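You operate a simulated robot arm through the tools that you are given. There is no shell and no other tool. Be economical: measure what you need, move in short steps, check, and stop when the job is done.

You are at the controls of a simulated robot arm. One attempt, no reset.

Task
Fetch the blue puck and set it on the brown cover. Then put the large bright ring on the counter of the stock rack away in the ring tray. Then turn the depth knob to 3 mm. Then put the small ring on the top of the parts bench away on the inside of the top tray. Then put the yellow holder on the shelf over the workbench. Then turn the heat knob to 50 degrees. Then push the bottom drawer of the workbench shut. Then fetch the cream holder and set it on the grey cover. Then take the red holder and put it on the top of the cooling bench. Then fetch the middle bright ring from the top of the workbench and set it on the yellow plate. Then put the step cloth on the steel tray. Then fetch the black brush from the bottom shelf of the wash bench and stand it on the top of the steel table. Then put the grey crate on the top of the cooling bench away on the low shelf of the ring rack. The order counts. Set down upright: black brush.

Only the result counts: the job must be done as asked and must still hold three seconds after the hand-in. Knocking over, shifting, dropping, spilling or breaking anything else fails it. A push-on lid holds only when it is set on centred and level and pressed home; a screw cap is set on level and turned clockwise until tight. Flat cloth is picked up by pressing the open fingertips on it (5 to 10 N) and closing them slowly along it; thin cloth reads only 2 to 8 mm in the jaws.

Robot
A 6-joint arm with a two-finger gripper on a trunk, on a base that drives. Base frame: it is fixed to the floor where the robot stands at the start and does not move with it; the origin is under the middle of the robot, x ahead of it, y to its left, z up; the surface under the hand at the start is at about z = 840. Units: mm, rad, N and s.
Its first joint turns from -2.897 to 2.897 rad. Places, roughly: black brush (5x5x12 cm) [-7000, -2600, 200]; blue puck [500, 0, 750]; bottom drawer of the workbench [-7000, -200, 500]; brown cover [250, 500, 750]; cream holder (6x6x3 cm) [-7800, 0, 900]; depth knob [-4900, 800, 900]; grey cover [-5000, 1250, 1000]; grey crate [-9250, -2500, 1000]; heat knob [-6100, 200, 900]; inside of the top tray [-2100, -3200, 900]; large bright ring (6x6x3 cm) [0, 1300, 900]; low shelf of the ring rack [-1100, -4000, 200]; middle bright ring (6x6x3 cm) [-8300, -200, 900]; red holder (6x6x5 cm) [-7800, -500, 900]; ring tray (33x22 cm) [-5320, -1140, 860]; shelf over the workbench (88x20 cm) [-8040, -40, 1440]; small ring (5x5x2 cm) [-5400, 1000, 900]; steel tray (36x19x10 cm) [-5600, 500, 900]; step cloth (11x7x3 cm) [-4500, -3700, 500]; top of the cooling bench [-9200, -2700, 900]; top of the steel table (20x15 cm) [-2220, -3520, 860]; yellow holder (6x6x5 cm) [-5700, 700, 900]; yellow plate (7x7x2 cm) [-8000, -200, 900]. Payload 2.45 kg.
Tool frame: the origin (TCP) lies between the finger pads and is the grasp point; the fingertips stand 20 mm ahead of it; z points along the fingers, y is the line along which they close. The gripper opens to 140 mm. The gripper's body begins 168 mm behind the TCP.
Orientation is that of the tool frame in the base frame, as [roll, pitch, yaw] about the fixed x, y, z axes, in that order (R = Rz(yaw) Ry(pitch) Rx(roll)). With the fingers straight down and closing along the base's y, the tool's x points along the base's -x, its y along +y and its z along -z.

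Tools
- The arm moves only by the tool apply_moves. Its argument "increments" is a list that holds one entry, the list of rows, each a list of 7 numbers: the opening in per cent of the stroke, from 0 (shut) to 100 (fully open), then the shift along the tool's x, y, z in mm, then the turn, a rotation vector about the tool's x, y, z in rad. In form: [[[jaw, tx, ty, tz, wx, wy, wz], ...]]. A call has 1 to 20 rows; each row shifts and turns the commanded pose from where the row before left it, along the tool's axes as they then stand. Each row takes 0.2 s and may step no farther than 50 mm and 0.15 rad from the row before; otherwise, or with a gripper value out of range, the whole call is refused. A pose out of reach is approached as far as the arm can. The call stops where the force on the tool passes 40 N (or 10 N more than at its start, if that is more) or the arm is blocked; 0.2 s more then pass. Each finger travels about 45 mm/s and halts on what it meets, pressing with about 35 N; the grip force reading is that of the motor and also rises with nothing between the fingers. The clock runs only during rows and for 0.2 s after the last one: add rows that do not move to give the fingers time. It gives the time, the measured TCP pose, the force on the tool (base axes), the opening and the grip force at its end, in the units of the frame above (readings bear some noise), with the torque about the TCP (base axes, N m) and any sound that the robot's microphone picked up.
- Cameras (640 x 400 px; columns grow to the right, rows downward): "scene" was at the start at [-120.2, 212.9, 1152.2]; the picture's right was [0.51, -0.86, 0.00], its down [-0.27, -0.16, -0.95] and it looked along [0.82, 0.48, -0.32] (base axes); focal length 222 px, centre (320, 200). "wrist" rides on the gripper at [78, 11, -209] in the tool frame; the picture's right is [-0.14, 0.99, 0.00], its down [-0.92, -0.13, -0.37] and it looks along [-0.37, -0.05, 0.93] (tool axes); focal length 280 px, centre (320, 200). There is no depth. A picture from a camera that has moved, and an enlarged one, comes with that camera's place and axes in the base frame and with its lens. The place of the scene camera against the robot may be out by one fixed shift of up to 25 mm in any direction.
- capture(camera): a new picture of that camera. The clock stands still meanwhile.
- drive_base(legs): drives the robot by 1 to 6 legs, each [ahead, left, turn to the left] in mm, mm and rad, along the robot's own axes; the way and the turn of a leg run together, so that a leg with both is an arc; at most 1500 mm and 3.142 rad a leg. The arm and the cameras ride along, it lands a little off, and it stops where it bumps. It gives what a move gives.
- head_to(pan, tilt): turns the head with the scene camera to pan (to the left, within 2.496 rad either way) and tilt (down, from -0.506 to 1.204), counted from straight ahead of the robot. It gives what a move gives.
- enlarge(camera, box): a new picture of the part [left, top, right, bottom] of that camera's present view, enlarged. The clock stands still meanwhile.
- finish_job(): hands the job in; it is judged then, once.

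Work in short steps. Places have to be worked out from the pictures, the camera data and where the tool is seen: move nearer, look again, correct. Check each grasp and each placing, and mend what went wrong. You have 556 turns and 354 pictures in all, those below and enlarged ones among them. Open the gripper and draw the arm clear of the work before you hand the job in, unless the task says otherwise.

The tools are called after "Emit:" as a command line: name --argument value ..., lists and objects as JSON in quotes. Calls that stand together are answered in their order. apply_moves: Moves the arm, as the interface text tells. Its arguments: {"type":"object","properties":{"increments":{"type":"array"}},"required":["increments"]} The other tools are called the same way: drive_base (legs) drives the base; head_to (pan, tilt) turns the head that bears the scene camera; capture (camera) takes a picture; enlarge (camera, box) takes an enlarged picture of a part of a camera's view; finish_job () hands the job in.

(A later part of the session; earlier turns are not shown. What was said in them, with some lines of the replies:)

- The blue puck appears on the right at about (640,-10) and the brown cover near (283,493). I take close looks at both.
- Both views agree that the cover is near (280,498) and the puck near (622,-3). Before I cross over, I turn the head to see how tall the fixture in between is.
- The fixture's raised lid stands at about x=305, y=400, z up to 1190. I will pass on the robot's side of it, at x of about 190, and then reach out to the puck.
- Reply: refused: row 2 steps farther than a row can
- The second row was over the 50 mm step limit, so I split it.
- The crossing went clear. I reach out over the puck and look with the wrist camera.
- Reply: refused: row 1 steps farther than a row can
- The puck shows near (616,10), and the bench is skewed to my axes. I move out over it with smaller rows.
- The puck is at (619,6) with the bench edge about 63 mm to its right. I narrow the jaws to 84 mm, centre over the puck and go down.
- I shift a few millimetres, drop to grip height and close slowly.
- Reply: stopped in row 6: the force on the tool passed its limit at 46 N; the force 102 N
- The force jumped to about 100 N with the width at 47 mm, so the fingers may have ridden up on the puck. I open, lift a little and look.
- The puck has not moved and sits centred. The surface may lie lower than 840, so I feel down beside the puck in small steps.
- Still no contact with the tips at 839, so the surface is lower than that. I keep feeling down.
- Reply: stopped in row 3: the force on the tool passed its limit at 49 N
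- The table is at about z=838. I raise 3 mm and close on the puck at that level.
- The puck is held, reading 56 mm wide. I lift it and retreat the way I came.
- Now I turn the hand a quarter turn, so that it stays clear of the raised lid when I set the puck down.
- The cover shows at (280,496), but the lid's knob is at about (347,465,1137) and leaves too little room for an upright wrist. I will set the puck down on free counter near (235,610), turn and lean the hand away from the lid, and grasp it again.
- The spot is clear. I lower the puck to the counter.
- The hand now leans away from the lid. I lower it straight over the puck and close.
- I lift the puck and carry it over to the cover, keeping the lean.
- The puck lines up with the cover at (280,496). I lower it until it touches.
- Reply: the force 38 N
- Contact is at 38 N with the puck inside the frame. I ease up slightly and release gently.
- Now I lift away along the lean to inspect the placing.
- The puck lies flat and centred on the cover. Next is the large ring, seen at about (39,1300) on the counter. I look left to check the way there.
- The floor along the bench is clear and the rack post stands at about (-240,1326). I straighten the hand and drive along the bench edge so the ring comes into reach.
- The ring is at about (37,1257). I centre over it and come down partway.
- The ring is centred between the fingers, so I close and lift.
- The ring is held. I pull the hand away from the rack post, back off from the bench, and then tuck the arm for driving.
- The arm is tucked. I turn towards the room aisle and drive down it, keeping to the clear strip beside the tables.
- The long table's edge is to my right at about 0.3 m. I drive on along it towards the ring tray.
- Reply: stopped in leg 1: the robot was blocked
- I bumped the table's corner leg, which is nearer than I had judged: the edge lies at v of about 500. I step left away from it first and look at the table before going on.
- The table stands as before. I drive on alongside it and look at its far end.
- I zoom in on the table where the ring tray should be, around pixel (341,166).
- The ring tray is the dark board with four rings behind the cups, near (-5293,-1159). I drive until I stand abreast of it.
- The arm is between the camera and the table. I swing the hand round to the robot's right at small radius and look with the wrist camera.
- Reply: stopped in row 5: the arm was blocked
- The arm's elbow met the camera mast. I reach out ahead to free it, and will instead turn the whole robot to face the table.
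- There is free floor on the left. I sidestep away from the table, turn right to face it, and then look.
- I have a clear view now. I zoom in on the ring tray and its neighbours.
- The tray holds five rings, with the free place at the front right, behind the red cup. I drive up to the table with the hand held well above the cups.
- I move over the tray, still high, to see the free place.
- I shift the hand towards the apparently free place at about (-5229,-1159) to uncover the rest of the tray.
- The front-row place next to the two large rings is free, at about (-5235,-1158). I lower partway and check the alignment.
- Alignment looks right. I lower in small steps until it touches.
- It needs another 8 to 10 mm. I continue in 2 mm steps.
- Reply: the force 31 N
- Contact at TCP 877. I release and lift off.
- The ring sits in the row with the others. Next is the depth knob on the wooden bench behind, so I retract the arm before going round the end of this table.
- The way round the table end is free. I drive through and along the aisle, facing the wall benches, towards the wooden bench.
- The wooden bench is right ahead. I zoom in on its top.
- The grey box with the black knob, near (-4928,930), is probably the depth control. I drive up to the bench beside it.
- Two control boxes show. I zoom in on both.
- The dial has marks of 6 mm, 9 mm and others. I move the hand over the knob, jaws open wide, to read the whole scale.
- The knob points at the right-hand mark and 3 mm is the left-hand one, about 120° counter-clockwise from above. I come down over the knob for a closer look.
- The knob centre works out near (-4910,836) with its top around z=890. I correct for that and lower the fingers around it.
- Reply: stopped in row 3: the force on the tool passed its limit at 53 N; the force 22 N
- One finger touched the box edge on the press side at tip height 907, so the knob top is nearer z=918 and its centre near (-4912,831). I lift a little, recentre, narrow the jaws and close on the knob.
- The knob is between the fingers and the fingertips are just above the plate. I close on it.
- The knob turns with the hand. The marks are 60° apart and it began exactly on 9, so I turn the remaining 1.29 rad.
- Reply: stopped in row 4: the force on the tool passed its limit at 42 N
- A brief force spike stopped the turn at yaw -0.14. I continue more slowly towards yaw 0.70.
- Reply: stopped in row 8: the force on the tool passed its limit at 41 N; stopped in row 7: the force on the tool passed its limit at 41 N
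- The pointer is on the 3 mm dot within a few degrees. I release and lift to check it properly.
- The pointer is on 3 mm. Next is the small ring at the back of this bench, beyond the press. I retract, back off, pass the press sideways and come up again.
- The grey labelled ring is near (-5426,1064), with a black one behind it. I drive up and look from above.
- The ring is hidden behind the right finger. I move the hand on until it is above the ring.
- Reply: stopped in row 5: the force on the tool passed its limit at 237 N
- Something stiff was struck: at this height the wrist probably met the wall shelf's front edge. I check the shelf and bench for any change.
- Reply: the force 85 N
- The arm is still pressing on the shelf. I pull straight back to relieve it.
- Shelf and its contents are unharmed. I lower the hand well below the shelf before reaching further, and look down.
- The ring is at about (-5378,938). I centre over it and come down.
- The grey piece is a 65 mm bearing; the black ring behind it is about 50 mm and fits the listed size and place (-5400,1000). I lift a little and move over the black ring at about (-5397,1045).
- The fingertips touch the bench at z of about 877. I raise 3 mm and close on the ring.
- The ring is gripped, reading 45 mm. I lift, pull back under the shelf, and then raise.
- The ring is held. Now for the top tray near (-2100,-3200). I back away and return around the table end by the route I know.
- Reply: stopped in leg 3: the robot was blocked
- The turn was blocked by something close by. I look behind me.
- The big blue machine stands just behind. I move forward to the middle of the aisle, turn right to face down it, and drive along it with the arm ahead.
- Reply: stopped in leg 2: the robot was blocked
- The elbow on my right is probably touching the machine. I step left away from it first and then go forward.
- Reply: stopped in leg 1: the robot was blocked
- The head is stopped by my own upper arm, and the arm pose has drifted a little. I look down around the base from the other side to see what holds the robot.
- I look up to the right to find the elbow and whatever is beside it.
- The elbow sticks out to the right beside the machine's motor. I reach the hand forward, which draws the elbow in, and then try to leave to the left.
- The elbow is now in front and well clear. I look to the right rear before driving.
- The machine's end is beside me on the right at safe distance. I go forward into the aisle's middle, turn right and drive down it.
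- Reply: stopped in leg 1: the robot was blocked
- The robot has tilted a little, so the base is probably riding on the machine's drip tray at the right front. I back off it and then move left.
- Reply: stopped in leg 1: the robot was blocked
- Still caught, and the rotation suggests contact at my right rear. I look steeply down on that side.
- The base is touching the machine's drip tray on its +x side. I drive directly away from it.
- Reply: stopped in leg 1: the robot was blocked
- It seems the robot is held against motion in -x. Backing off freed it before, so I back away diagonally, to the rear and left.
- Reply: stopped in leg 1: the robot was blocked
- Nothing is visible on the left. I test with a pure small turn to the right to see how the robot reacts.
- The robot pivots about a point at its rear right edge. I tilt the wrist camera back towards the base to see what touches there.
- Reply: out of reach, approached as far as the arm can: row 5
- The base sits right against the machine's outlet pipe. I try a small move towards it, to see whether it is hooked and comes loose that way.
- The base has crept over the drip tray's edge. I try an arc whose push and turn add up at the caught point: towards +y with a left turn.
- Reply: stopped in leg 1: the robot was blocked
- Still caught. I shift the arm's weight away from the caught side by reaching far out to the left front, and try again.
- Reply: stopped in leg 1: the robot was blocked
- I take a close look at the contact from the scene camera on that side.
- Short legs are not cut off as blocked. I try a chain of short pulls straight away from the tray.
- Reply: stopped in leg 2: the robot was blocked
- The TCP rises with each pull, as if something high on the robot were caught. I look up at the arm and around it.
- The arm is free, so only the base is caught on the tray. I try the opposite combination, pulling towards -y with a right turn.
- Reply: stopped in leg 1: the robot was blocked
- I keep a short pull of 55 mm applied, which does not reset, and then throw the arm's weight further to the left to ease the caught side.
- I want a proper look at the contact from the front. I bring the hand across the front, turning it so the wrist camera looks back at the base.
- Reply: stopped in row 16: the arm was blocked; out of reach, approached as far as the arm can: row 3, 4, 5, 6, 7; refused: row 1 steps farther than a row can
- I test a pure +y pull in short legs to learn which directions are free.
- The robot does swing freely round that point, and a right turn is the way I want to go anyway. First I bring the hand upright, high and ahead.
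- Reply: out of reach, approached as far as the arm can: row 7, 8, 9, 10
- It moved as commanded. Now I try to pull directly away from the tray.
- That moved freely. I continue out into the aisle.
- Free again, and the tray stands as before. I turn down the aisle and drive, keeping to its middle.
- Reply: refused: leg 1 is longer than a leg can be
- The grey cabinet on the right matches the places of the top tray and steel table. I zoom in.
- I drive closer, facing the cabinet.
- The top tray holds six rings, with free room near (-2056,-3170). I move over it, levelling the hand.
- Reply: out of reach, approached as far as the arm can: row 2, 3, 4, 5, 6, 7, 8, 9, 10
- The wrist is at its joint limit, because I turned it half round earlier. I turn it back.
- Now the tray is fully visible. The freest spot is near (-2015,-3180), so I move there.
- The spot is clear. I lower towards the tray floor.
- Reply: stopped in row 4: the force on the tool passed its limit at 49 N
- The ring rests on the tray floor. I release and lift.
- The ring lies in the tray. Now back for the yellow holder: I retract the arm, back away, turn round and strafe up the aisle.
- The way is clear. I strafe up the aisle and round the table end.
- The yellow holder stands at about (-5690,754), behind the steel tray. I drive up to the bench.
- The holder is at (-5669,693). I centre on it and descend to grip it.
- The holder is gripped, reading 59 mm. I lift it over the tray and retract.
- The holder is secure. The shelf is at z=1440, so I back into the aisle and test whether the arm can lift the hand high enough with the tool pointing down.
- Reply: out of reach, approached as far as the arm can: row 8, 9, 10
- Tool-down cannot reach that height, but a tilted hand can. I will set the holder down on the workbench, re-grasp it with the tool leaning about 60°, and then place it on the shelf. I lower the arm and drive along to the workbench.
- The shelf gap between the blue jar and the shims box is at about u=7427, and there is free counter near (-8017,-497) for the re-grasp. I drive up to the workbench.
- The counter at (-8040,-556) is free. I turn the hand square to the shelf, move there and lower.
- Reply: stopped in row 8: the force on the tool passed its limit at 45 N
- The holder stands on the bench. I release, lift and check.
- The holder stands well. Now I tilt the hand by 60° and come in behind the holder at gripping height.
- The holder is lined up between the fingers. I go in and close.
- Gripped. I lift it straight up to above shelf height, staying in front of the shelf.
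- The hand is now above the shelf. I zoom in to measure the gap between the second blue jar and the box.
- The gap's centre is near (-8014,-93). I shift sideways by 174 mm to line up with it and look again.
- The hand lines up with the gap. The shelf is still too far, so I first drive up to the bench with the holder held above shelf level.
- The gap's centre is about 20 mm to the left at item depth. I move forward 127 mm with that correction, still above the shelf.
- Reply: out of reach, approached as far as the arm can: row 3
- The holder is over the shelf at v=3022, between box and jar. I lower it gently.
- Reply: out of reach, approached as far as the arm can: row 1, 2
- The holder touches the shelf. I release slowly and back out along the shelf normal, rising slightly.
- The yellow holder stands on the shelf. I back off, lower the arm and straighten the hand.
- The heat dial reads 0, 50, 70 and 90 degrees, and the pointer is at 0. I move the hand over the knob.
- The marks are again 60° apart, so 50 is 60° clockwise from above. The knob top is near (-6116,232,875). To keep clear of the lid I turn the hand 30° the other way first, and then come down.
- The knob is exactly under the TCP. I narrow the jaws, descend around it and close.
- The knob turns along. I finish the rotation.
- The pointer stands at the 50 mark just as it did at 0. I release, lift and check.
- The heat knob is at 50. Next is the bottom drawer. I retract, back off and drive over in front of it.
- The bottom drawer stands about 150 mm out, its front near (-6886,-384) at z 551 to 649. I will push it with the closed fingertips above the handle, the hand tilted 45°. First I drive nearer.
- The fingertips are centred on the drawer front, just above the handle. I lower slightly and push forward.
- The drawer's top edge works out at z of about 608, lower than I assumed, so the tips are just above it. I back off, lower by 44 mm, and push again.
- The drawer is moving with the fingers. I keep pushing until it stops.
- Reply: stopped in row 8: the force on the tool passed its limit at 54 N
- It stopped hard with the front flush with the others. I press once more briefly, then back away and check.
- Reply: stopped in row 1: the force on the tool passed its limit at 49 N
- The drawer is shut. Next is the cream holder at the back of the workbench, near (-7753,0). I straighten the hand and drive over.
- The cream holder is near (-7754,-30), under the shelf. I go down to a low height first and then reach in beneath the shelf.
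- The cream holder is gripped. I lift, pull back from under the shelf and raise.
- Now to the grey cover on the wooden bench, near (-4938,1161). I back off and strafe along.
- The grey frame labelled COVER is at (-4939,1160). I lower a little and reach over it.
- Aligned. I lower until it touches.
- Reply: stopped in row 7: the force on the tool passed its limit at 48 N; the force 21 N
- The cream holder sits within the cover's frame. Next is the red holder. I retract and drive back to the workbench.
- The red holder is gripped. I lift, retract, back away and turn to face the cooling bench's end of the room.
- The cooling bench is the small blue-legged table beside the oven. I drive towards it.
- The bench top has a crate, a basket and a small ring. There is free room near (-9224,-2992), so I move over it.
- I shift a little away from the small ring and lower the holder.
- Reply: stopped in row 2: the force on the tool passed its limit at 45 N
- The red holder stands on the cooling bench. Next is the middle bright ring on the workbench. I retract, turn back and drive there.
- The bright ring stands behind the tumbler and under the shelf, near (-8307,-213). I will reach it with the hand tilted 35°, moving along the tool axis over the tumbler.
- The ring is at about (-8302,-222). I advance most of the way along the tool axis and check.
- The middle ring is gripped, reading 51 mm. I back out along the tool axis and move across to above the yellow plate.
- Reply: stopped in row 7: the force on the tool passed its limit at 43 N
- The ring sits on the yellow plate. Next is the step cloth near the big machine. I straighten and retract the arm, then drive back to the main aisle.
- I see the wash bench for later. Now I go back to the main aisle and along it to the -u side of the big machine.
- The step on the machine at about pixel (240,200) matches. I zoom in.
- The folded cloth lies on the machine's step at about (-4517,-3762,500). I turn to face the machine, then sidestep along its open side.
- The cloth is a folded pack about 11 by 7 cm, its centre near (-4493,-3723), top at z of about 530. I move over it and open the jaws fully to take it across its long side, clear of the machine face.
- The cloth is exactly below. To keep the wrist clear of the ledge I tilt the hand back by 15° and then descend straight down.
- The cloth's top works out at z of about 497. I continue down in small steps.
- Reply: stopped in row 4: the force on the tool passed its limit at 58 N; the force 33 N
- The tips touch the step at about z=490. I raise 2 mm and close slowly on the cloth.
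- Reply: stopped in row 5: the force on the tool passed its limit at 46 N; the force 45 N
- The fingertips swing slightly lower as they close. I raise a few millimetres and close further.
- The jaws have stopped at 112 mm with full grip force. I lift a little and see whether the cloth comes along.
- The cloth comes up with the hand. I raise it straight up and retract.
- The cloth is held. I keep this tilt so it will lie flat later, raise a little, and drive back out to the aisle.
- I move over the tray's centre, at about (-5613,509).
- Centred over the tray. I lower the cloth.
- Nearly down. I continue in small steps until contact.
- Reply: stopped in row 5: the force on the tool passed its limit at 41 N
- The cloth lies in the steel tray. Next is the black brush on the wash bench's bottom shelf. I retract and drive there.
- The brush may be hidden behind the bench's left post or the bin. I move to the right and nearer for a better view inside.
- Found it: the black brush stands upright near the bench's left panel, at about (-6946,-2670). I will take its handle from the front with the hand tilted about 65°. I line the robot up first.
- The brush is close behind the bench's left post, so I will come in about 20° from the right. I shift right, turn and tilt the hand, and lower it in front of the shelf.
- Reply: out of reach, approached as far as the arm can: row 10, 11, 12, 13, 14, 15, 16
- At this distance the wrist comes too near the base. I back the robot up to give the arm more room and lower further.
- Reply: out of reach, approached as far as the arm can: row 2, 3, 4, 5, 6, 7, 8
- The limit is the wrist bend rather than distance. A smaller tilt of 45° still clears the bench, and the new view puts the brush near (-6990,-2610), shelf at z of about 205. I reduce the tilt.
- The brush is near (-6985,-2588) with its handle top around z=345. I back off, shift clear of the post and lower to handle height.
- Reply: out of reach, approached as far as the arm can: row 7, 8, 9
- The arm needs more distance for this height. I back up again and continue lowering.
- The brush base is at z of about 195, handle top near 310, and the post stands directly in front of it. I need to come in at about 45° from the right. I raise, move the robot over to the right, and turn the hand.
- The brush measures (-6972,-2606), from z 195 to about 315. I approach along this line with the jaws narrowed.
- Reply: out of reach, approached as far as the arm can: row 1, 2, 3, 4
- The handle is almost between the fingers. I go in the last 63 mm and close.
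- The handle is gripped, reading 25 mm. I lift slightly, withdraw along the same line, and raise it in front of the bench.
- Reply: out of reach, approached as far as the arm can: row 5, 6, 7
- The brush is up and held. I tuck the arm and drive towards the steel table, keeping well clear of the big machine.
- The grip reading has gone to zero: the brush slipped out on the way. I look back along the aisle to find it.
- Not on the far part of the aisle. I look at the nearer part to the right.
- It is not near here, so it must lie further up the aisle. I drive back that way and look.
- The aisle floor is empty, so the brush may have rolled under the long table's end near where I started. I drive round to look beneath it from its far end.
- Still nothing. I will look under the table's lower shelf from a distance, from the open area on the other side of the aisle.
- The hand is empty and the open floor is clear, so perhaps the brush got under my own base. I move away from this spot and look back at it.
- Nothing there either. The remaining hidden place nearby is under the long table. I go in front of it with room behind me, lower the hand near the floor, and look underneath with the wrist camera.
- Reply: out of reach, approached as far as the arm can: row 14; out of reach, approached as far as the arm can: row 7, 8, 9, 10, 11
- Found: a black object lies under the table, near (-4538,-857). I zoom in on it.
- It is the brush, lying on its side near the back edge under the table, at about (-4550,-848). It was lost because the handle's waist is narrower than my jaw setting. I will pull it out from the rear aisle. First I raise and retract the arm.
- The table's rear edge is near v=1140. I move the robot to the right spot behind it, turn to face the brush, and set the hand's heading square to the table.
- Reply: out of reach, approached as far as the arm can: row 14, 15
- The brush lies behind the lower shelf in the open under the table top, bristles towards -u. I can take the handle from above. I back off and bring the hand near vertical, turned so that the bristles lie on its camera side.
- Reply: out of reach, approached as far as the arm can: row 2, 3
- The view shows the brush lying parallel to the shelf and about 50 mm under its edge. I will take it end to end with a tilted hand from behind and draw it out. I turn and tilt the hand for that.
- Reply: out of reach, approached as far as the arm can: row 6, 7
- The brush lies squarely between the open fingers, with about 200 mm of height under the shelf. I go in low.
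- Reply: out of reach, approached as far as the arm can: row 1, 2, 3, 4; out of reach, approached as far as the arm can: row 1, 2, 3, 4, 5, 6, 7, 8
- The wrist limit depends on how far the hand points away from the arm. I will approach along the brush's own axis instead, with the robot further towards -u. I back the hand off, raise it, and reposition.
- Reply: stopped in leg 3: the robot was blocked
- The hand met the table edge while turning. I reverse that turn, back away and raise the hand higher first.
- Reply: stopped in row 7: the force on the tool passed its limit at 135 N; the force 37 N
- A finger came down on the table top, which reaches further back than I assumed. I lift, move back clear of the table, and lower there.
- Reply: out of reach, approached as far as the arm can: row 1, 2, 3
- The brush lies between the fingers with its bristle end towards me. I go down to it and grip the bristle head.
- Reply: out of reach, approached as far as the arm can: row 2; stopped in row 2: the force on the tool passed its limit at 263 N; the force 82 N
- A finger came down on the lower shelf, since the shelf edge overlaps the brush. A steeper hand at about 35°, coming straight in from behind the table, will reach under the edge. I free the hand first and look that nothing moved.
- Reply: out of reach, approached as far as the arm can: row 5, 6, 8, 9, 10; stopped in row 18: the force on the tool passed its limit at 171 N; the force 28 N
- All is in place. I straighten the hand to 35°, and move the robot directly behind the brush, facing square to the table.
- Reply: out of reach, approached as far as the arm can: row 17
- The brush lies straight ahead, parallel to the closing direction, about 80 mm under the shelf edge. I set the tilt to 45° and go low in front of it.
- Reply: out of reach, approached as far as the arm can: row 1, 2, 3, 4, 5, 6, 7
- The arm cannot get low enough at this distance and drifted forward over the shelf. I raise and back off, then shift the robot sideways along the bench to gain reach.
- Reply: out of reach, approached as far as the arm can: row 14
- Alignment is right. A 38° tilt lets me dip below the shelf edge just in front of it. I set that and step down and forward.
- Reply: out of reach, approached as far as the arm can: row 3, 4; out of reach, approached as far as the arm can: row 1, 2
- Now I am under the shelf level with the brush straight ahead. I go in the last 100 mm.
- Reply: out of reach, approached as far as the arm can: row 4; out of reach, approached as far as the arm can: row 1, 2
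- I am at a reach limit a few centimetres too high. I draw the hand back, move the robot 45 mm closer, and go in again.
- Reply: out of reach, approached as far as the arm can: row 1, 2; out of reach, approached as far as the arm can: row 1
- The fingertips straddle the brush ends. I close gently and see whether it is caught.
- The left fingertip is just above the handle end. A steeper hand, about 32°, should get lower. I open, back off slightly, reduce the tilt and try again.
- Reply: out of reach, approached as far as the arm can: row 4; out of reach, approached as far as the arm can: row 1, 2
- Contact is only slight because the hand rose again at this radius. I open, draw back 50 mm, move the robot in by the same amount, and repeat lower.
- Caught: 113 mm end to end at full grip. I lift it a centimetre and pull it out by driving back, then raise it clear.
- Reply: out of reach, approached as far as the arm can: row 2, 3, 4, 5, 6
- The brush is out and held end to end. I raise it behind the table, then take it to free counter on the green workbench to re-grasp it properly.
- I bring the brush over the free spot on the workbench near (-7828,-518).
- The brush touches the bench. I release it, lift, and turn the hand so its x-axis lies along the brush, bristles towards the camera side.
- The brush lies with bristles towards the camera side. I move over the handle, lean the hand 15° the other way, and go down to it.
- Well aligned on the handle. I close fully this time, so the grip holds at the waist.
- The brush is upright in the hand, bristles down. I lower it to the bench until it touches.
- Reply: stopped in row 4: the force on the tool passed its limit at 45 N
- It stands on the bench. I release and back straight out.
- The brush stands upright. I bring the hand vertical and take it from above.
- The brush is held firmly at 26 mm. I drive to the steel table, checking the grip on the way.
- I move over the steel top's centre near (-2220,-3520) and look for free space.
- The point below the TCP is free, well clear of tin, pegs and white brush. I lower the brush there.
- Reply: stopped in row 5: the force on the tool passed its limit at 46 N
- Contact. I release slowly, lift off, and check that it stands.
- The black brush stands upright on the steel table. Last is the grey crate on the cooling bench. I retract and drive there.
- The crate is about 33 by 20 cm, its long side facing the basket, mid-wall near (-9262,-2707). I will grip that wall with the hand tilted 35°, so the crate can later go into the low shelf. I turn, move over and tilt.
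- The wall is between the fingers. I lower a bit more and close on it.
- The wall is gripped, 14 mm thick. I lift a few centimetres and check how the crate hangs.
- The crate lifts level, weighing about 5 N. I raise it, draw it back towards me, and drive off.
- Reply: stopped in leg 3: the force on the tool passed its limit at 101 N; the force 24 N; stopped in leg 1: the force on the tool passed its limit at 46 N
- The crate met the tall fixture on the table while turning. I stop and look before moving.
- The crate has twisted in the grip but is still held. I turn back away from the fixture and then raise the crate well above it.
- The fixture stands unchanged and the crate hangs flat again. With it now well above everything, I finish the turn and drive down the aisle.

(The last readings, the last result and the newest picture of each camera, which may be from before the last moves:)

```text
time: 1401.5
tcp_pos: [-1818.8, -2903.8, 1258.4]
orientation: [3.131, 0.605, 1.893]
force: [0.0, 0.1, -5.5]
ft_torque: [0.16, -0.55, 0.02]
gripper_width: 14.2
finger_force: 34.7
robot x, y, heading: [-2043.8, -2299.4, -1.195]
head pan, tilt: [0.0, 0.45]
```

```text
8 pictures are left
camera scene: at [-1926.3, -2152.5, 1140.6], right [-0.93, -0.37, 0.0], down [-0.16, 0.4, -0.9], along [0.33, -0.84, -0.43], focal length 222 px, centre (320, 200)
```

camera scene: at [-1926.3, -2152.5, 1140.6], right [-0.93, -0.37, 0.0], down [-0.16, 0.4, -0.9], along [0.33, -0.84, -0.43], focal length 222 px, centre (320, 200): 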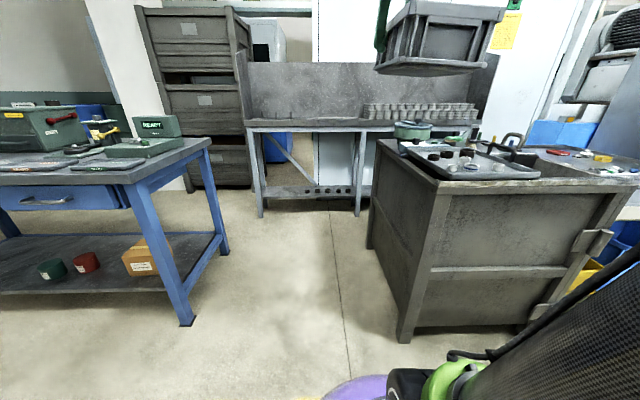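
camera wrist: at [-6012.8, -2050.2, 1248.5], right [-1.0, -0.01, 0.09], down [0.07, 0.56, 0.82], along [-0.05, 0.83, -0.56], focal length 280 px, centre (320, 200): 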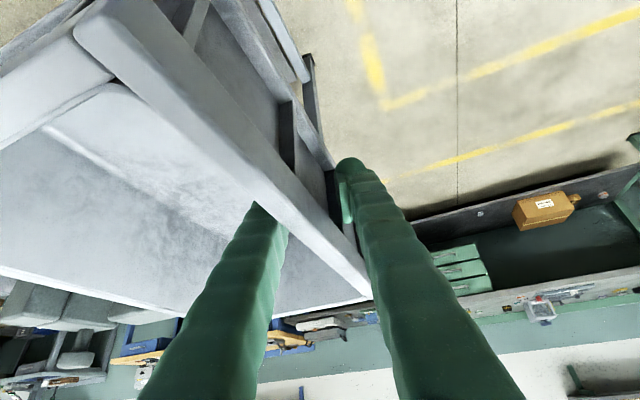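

Emit:
enlarge --camera "scene" --box '[230, 110, 400, 225]'

```text
3.48 times, centred on (315, 168) of scene
camera zoom: at [-1926.3, -2152.5, 1140.6], right [-0.93, -0.37, 0.0], down [-0.16, 0.4, -0.9], along [0.33, -0.84, -0.43], focal length 771 px, centre (337, 313)
```

zoom: 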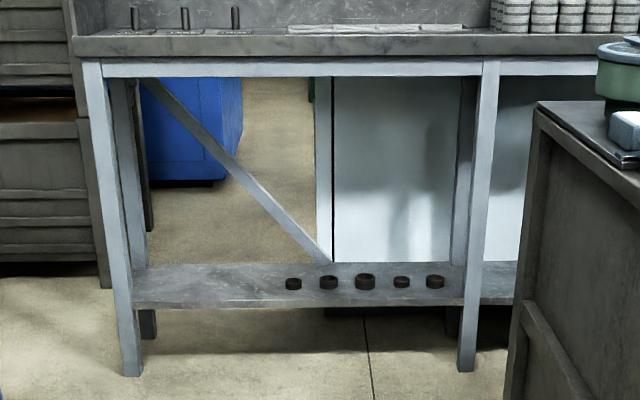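

The low shelf has free room on its left part, beside five rings. I drive nearer, lower the crate in front of the rack, and then insert it by driving forward.

Emit:
drive_base --legs '[[0, 440, 0.02], [720, 0, 0]]'

Emit:
apply_moves --increments '[[[0, -35, 20, 24, 0, 0, 0], [0, -35, 20, 24, 0, 0, 0], [0, -35, 20, 24, 0, 0, 0], [0, -35, 20, 24, 0, 0, 0], [0, -30, 20, 21, 0, 0, 0], [0, 20, 20, 30, 0, 0, 0], [0, 26, 0, 38, 0, 0, 0], [0, 26, 0, 38, 0, 0, 0], [0, 26, 0, 38, 0, 0, 0], [0, 26, 0, 38, 0, 0, 0], [0, 26, 0, 38, 0, 0, 0], [0, 26, 0, 38, 0, 0, 0], [0, 26, 0, 38, 0, 0, 0], [0, 26, 0, 38, 0, 0, 0], [0, 26, 0, 38, 0, 0, 0], [0, 26, 0, 38, 0, 0, 0], [0, 26, 0, 38, 0, 0, 0], [0, 26, 0, 38, 0, 0, 0], [0, 0, 0, 0, 0, 0, 0]]]'

```text
time: 1407.7
tcp_pos: [-1145.2, -3400.6, 1258.6]
orientation: [3.132, 0.605, 1.895]
force: [0.5, 0.0, -4.9]
ft_torque: [0.14, -0.49, 0.0]
gripper_width: 14.0
finger_force: 35.0
robot x, y, heading: [-1369.7, -2795.8, -1.195]
head pan, tilt: [0.0, 0.45]
```

```text
time: 1411.7
tcp_pos: [-956.7, -3558.2, 671.5]
orientation: [3.132, 0.603, 1.897]
force: [1.3, 0.3, -4.8]
ft_torque: [0.11, -0.49, 0.03]
gripper_width: 14.0
finger_force: 35.1
robot x, y, heading: [-1370.0, -2793.2, -1.191]
head pan, tilt: [0.0, 0.45]
```

Emit:
capture --camera "wrist"

```text
6 pictures are left
camera wrist: at [-1007.7, -3382.3, 796.5], right [0.97, 0.21, 0.09], down [0.05, -0.56, 0.82], along [0.23, -0.8, -0.56], focal length 280 px, centre (320, 200)
```

wrist: 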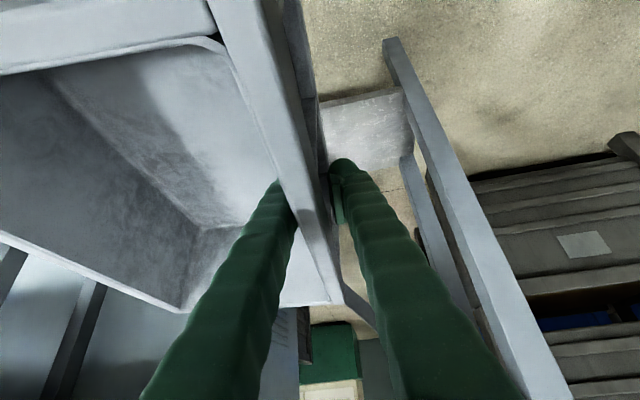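

The shelf is at z of about 220, its front at v=-3168, and the left post is at u of about 2100. I shift the crate 63 mm left, away from the rings, and lower it in front of the shelf.

Emit:
apply_moves --increments '[[[0, 0, 32, 0, 0, 0, 0], [0, 0, 31, 0, 0, 0, 0], [0, 24.5, 0, 35.6, 0, 0, 0], [0, 24.5, 0, 35.6, 0, 0, 0], [0, 24.5, 0, 35.6, 0, 0, 0], [0, 24.5, 0, 35.6, 0, 0, 0], [0, 24.5, 0, 35.6, 0, 0, 0], [0, 24.5, 0, 35.6, 0, 0, 0], [0, 24.5, 0, 35.6, 0, 0, 0], [0, 0, 0, 0, 0, 0, 0]]]'

Emit:
capture --camera "wrist"

```text
time: 1413.9
tcp_pos: [-896.5, -3538.0, 367.4]
orientation: [3.131, 0.605, 1.895]
force: [-0.1, -0.3, -5.1]
ft_torque: [0.13, -0.47, 0.02]
gripper_width: 14.3
finger_force: 34.9
robot x, y, heading: [-1367.5, -2796.3, -1.192]
head pan, tilt: [0.0, 0.45]
```

```text
5 pictures are left
camera wrist: at [-947.0, -3361.0, 493.7], right [0.97, 0.21, 0.09], down [0.05, -0.56, 0.82], along [0.23, -0.8, -0.56], focal length 280 px, centre (320, 200)
```

wrist: 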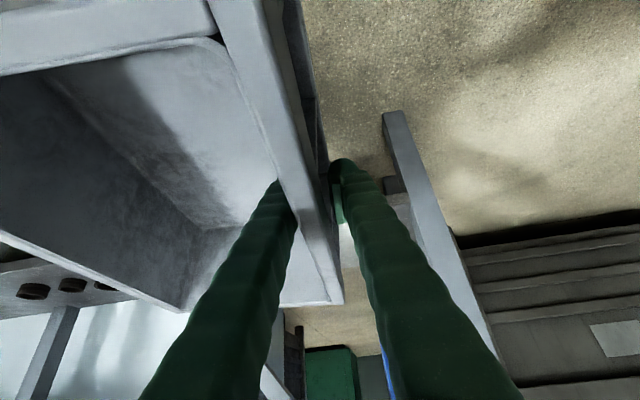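

Clearances look good: 60 mm to the post and about 60 mm to the nearest ring. I lower to insertion height and drive in.

Emit:
apply_moves --increments '[[[0, 22, 3, 32, 0, 0, 0], [0, 0, 0, 0, 0, 0, 0]]]'

Emit:
drive_base --legs '[[250, 0, 0]]'

```text
time: 1414.5
tcp_pos: [-891.7, -3536.7, 328.1]
orientation: [3.131, 0.603, 1.896]
force: [0.5, 0.1, -5.7]
ft_torque: [0.17, -0.48, 0.03]
gripper_width: 14.2
finger_force: 35.7
robot x, y, heading: [-1366.4, -2798.8, -1.192]
head pan, tilt: [0.0, 0.45]
```

```text
time: 1416.3
tcp_pos: [-796.4, -3770.8, 326.9]
orientation: [3.131, 0.604, 1.899]
force: [-0.4, 0.0, -6.0]
ft_torque: [0.1, -0.48, 0.02]
gripper_width: 13.6
finger_force: 35.3
robot x, y, heading: [-1274.7, -3031.7, -1.187]
head pan, tilt: [0.0, 0.45]
```

Emit:
drive_base --legs '[[145, 0, 0]]'

Emit:
capture --camera "wrist"

```text
time: 1417.7
tcp_pos: [-743.2, -3908.3, 327.2]
orientation: [3.131, 0.604, 1.895]
force: [-0.1, 0.8, -6.3]
ft_torque: [0.11, -0.46, -0.04]
gripper_width: 14.1
finger_force: 34.9
robot x, y, heading: [-1217.1, -3166.0, -1.193]
head pan, tilt: [0.0, 0.45]
```

```text
4 pictures are left
camera wrist: at [-793.8, -3732.6, 454.5], right [0.97, 0.21, 0.09], down [0.05, -0.56, 0.82], along [0.23, -0.8, -0.56], focal length 280 px, centre (320, 200)
```

wrist: 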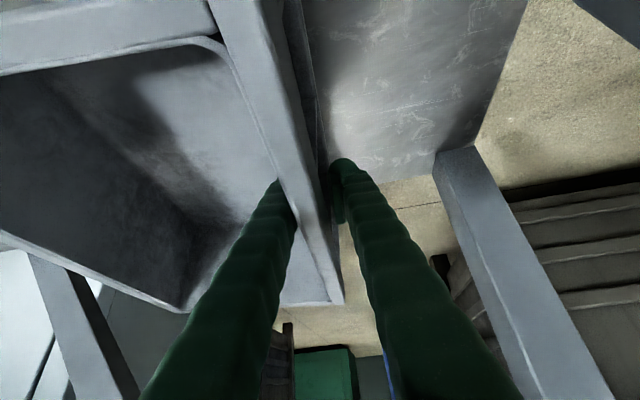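

The crate is centred over the shelf depth. I lower it until it rests.

Emit:
apply_moves --increments '[[[0, 8.5, 0, 12.4, 0, 0, 0], [0, 4, 0, 5.8, 0, 0, 0], [0, 2.3, 0, 3.3, 0, 0, 0], [0, 2.3, 0, 3.3, 0, 0, 0], [0, 2.3, 0, 3.3, 0, 0, 0], [0, 2.3, 0, 3.3, 0, 0, 0], [0, 0, 0, 0, 0, 0, 0]]]'

```text
time: 1418.5
tcp_pos: [-740.3, -3914.2, 308.8]
orientation: [3.132, 0.603, 1.897]
force: [-3.8, 1.6, 22.1]
ft_torque: [-0.33, 0.05, 0.25]
gripper_width: 13.8
finger_force: 35.2
out of reach, approached as far as the arm can: row 2, 4
robot x, y, heading: [-1222.6, -3168.2, -1.194]
head pan, tilt: [0.0, 0.45]
stopped in row 4: the force on the tool passed its limit at 40 N (the readings are from after the stop); the commanded pose is now the measured one
```

Emit:
apply_moves --increments '[[[0, 1.2, 0, 1.6, 0, 0, 0], [0, 1.2, 0, 1.6, 0, 0, 0], [0, 1.2, 0, 1.6, 0, 0, 0], [0, 0, 0, 0, 0, 0, 0]]]'

```text
time: 1418.9
tcp_pos: [-738.3, -3914.1, 309.9]
orientation: [3.132, 0.602, 1.897]
force: [-4.2, 3.0, 22.0]
ft_torque: [-0.34, 0.05, 0.18]
gripper_width: 13.9
finger_force: 35.0
robot x, y, heading: [-1225.7, -3167.8, -1.194]
head pan, tilt: [0.0, 0.45]
stopped in row 1: the force on the tool passed its limit at 40 N (the readings are from after the stop); the commanded pose is now the measured one
```

It rests firmly on the shelf. I open, raise the fingers clear of the wall, and check.

Emit:
apply_moves --increments '[[[5, -0.6, 0, -0.8, 0, 0, 0], [12, 0, 0, 0, 0, 0, 0], [20, 0, 0, 0, 0, 0, 0], [28, 0, 0, 0, 0, 0, 0], [34, 0, 0, 0, 0, 0, 0], [34, -11, 0, -16.5, 0, 0, 0], [34, -23, 0, -33, 0, 0, 0], [34, -23, 0, -33, 0, 0, 0], [34, -11, 0, -16.5, 0, 0, 0], [34, 0, 0, 0, 0, 0, 0]]]'

Emit:
capture --camera "wrist"

```text
time: 1421.1
tcp_pos: [-740.1, -3913.4, 430.7]
orientation: [3.133, 0.601, 1.896]
force: [0.1, 0.4, 0.0]
ft_torque: [0.0, -0.01, 0.05]
gripper_width: 47.6
finger_force: 0.1
robot x, y, heading: [-1220.9, -3165.4, -1.194]
head pan, tilt: [0.0, 0.45]
```

```text
3 pictures are left
camera wrist: at [-790.2, -3738.6, 556.9], right [0.97, 0.21, 0.08], down [0.05, -0.56, 0.82], along [0.22, -0.8, -0.56], focal length 280 px, centre (320, 200)
```

wrist: 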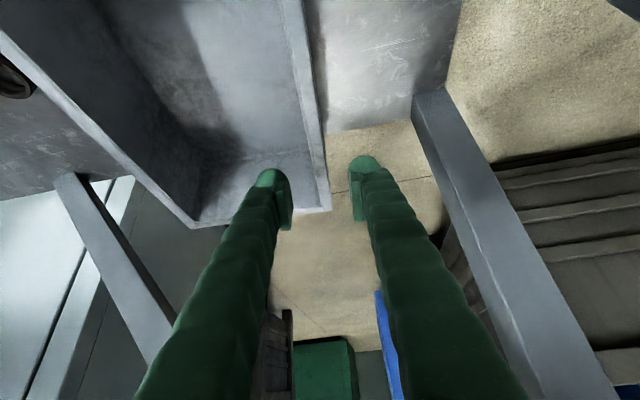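

The crate lies on the shelf. I back straight out, raise the arm, and take a last look.

Emit:
drive_base --legs '[[-600, 0, 0]]'

Emit:
apply_moves --increments '[[[50, -27, 0, -38, 0, 0, 0], [60, -27, 0, -38, 0, 0, 0], [70, -27, 0, -38, 0, 0, 0], [80, -27, 0, -38, 0, 0, 0], [80, -27, 0, -38, 0, 0, 0], [80, -27, 0, -38, 0, 0, 0], [80, -27, 0, -38, 0, 0, 0], [80, -27, 0, -38, 0, 0, 0], [80, -27, 0, -38, 0, 0, 0], [80, -27, 0, -38, 0, 0, 0], [80, -27, 0, -38, 0, 0, 0], [80, -27, 0, -38, 0, 0, 0], [80, -27, 0, -38, 0, 0, 0], [80, -27, 0, -38, 0, 0, 0], [80, 0, 0, 0, 0, 0, 0]]]'

Emit:
enlarge --camera "scene" --box '[150, 90, 470, 290]'

```text
time: 1424.5
tcp_pos: [-956.2, -3360.4, 429.4]
orientation: [3.133, 0.601, 1.906]
force: [0.0, 0.0, -0.1]
ft_torque: [-0.02, 0.01, -0.02]
gripper_width: 47.7
finger_force: 0.2
robot x, y, heading: [-1444.2, -2615.9, -1.182]
head pan, tilt: [0.0, 0.45]
```

```text
time: 1427.7
tcp_pos: [-956.9, -3371.7, 1079.7]
orientation: [3.133, 0.6, 1.904]
force: [0.2, 0.0, 0.0]
ft_torque: [0.01, 0.02, 0.0]
gripper_width: 112.1
finger_force: 0.0
robot x, y, heading: [-1442.9, -2613.4, -1.183]
head pan, tilt: [0.0, 0.45]
```

```text
2.00 times, centred on (310, 190) of scene
camera zoom: at [-1328.5, -2469.9, 1140.5], right [-0.93, -0.38, 0.0], down [-0.16, 0.4, -0.9], along [0.34, -0.83, -0.44], focal length 443 px, centre (340, 220)
```

zoom: 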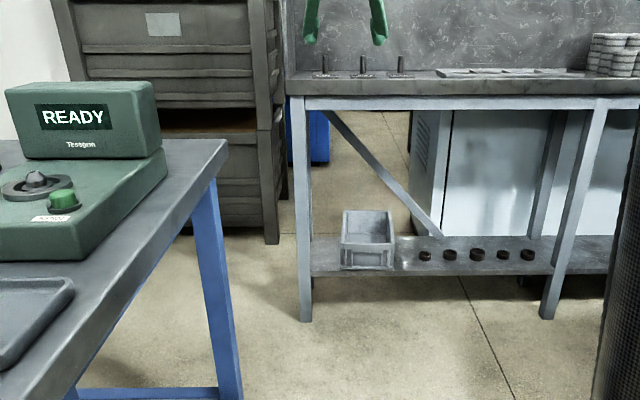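

All the steps are done: the crate sits on the low shelf, the gripper is open and the arm is clear. I hand the job in.

Emit:
finish_job

```text
The job is handed in.
```

I did all thirteen steps in the order given and handed the job in; the three-second hold was not something I could see, and several things went wrong on the way:

- **Black brush:** I dropped it once on the way to the steel table. I found it under the long table, picked it up again, and it now stands upright on the steel table.
- **Bumps:** The base bumped the long table's corner leg once. It was also caught for a while against the big machine's drip tray. The hand struck the wall shelf over the wooden bench, and pressed on the long table's top and its lower shelf while I was getting the brush out. The crate hit the tall fixture on that table on its way to the ring rack. I looked after most of these and saw nothing moved or fallen.
- **Crate:** It is slightly longer than the low shelf is deep, so it sticks out a few centimetres at the front and back. It is centred and looked steady.
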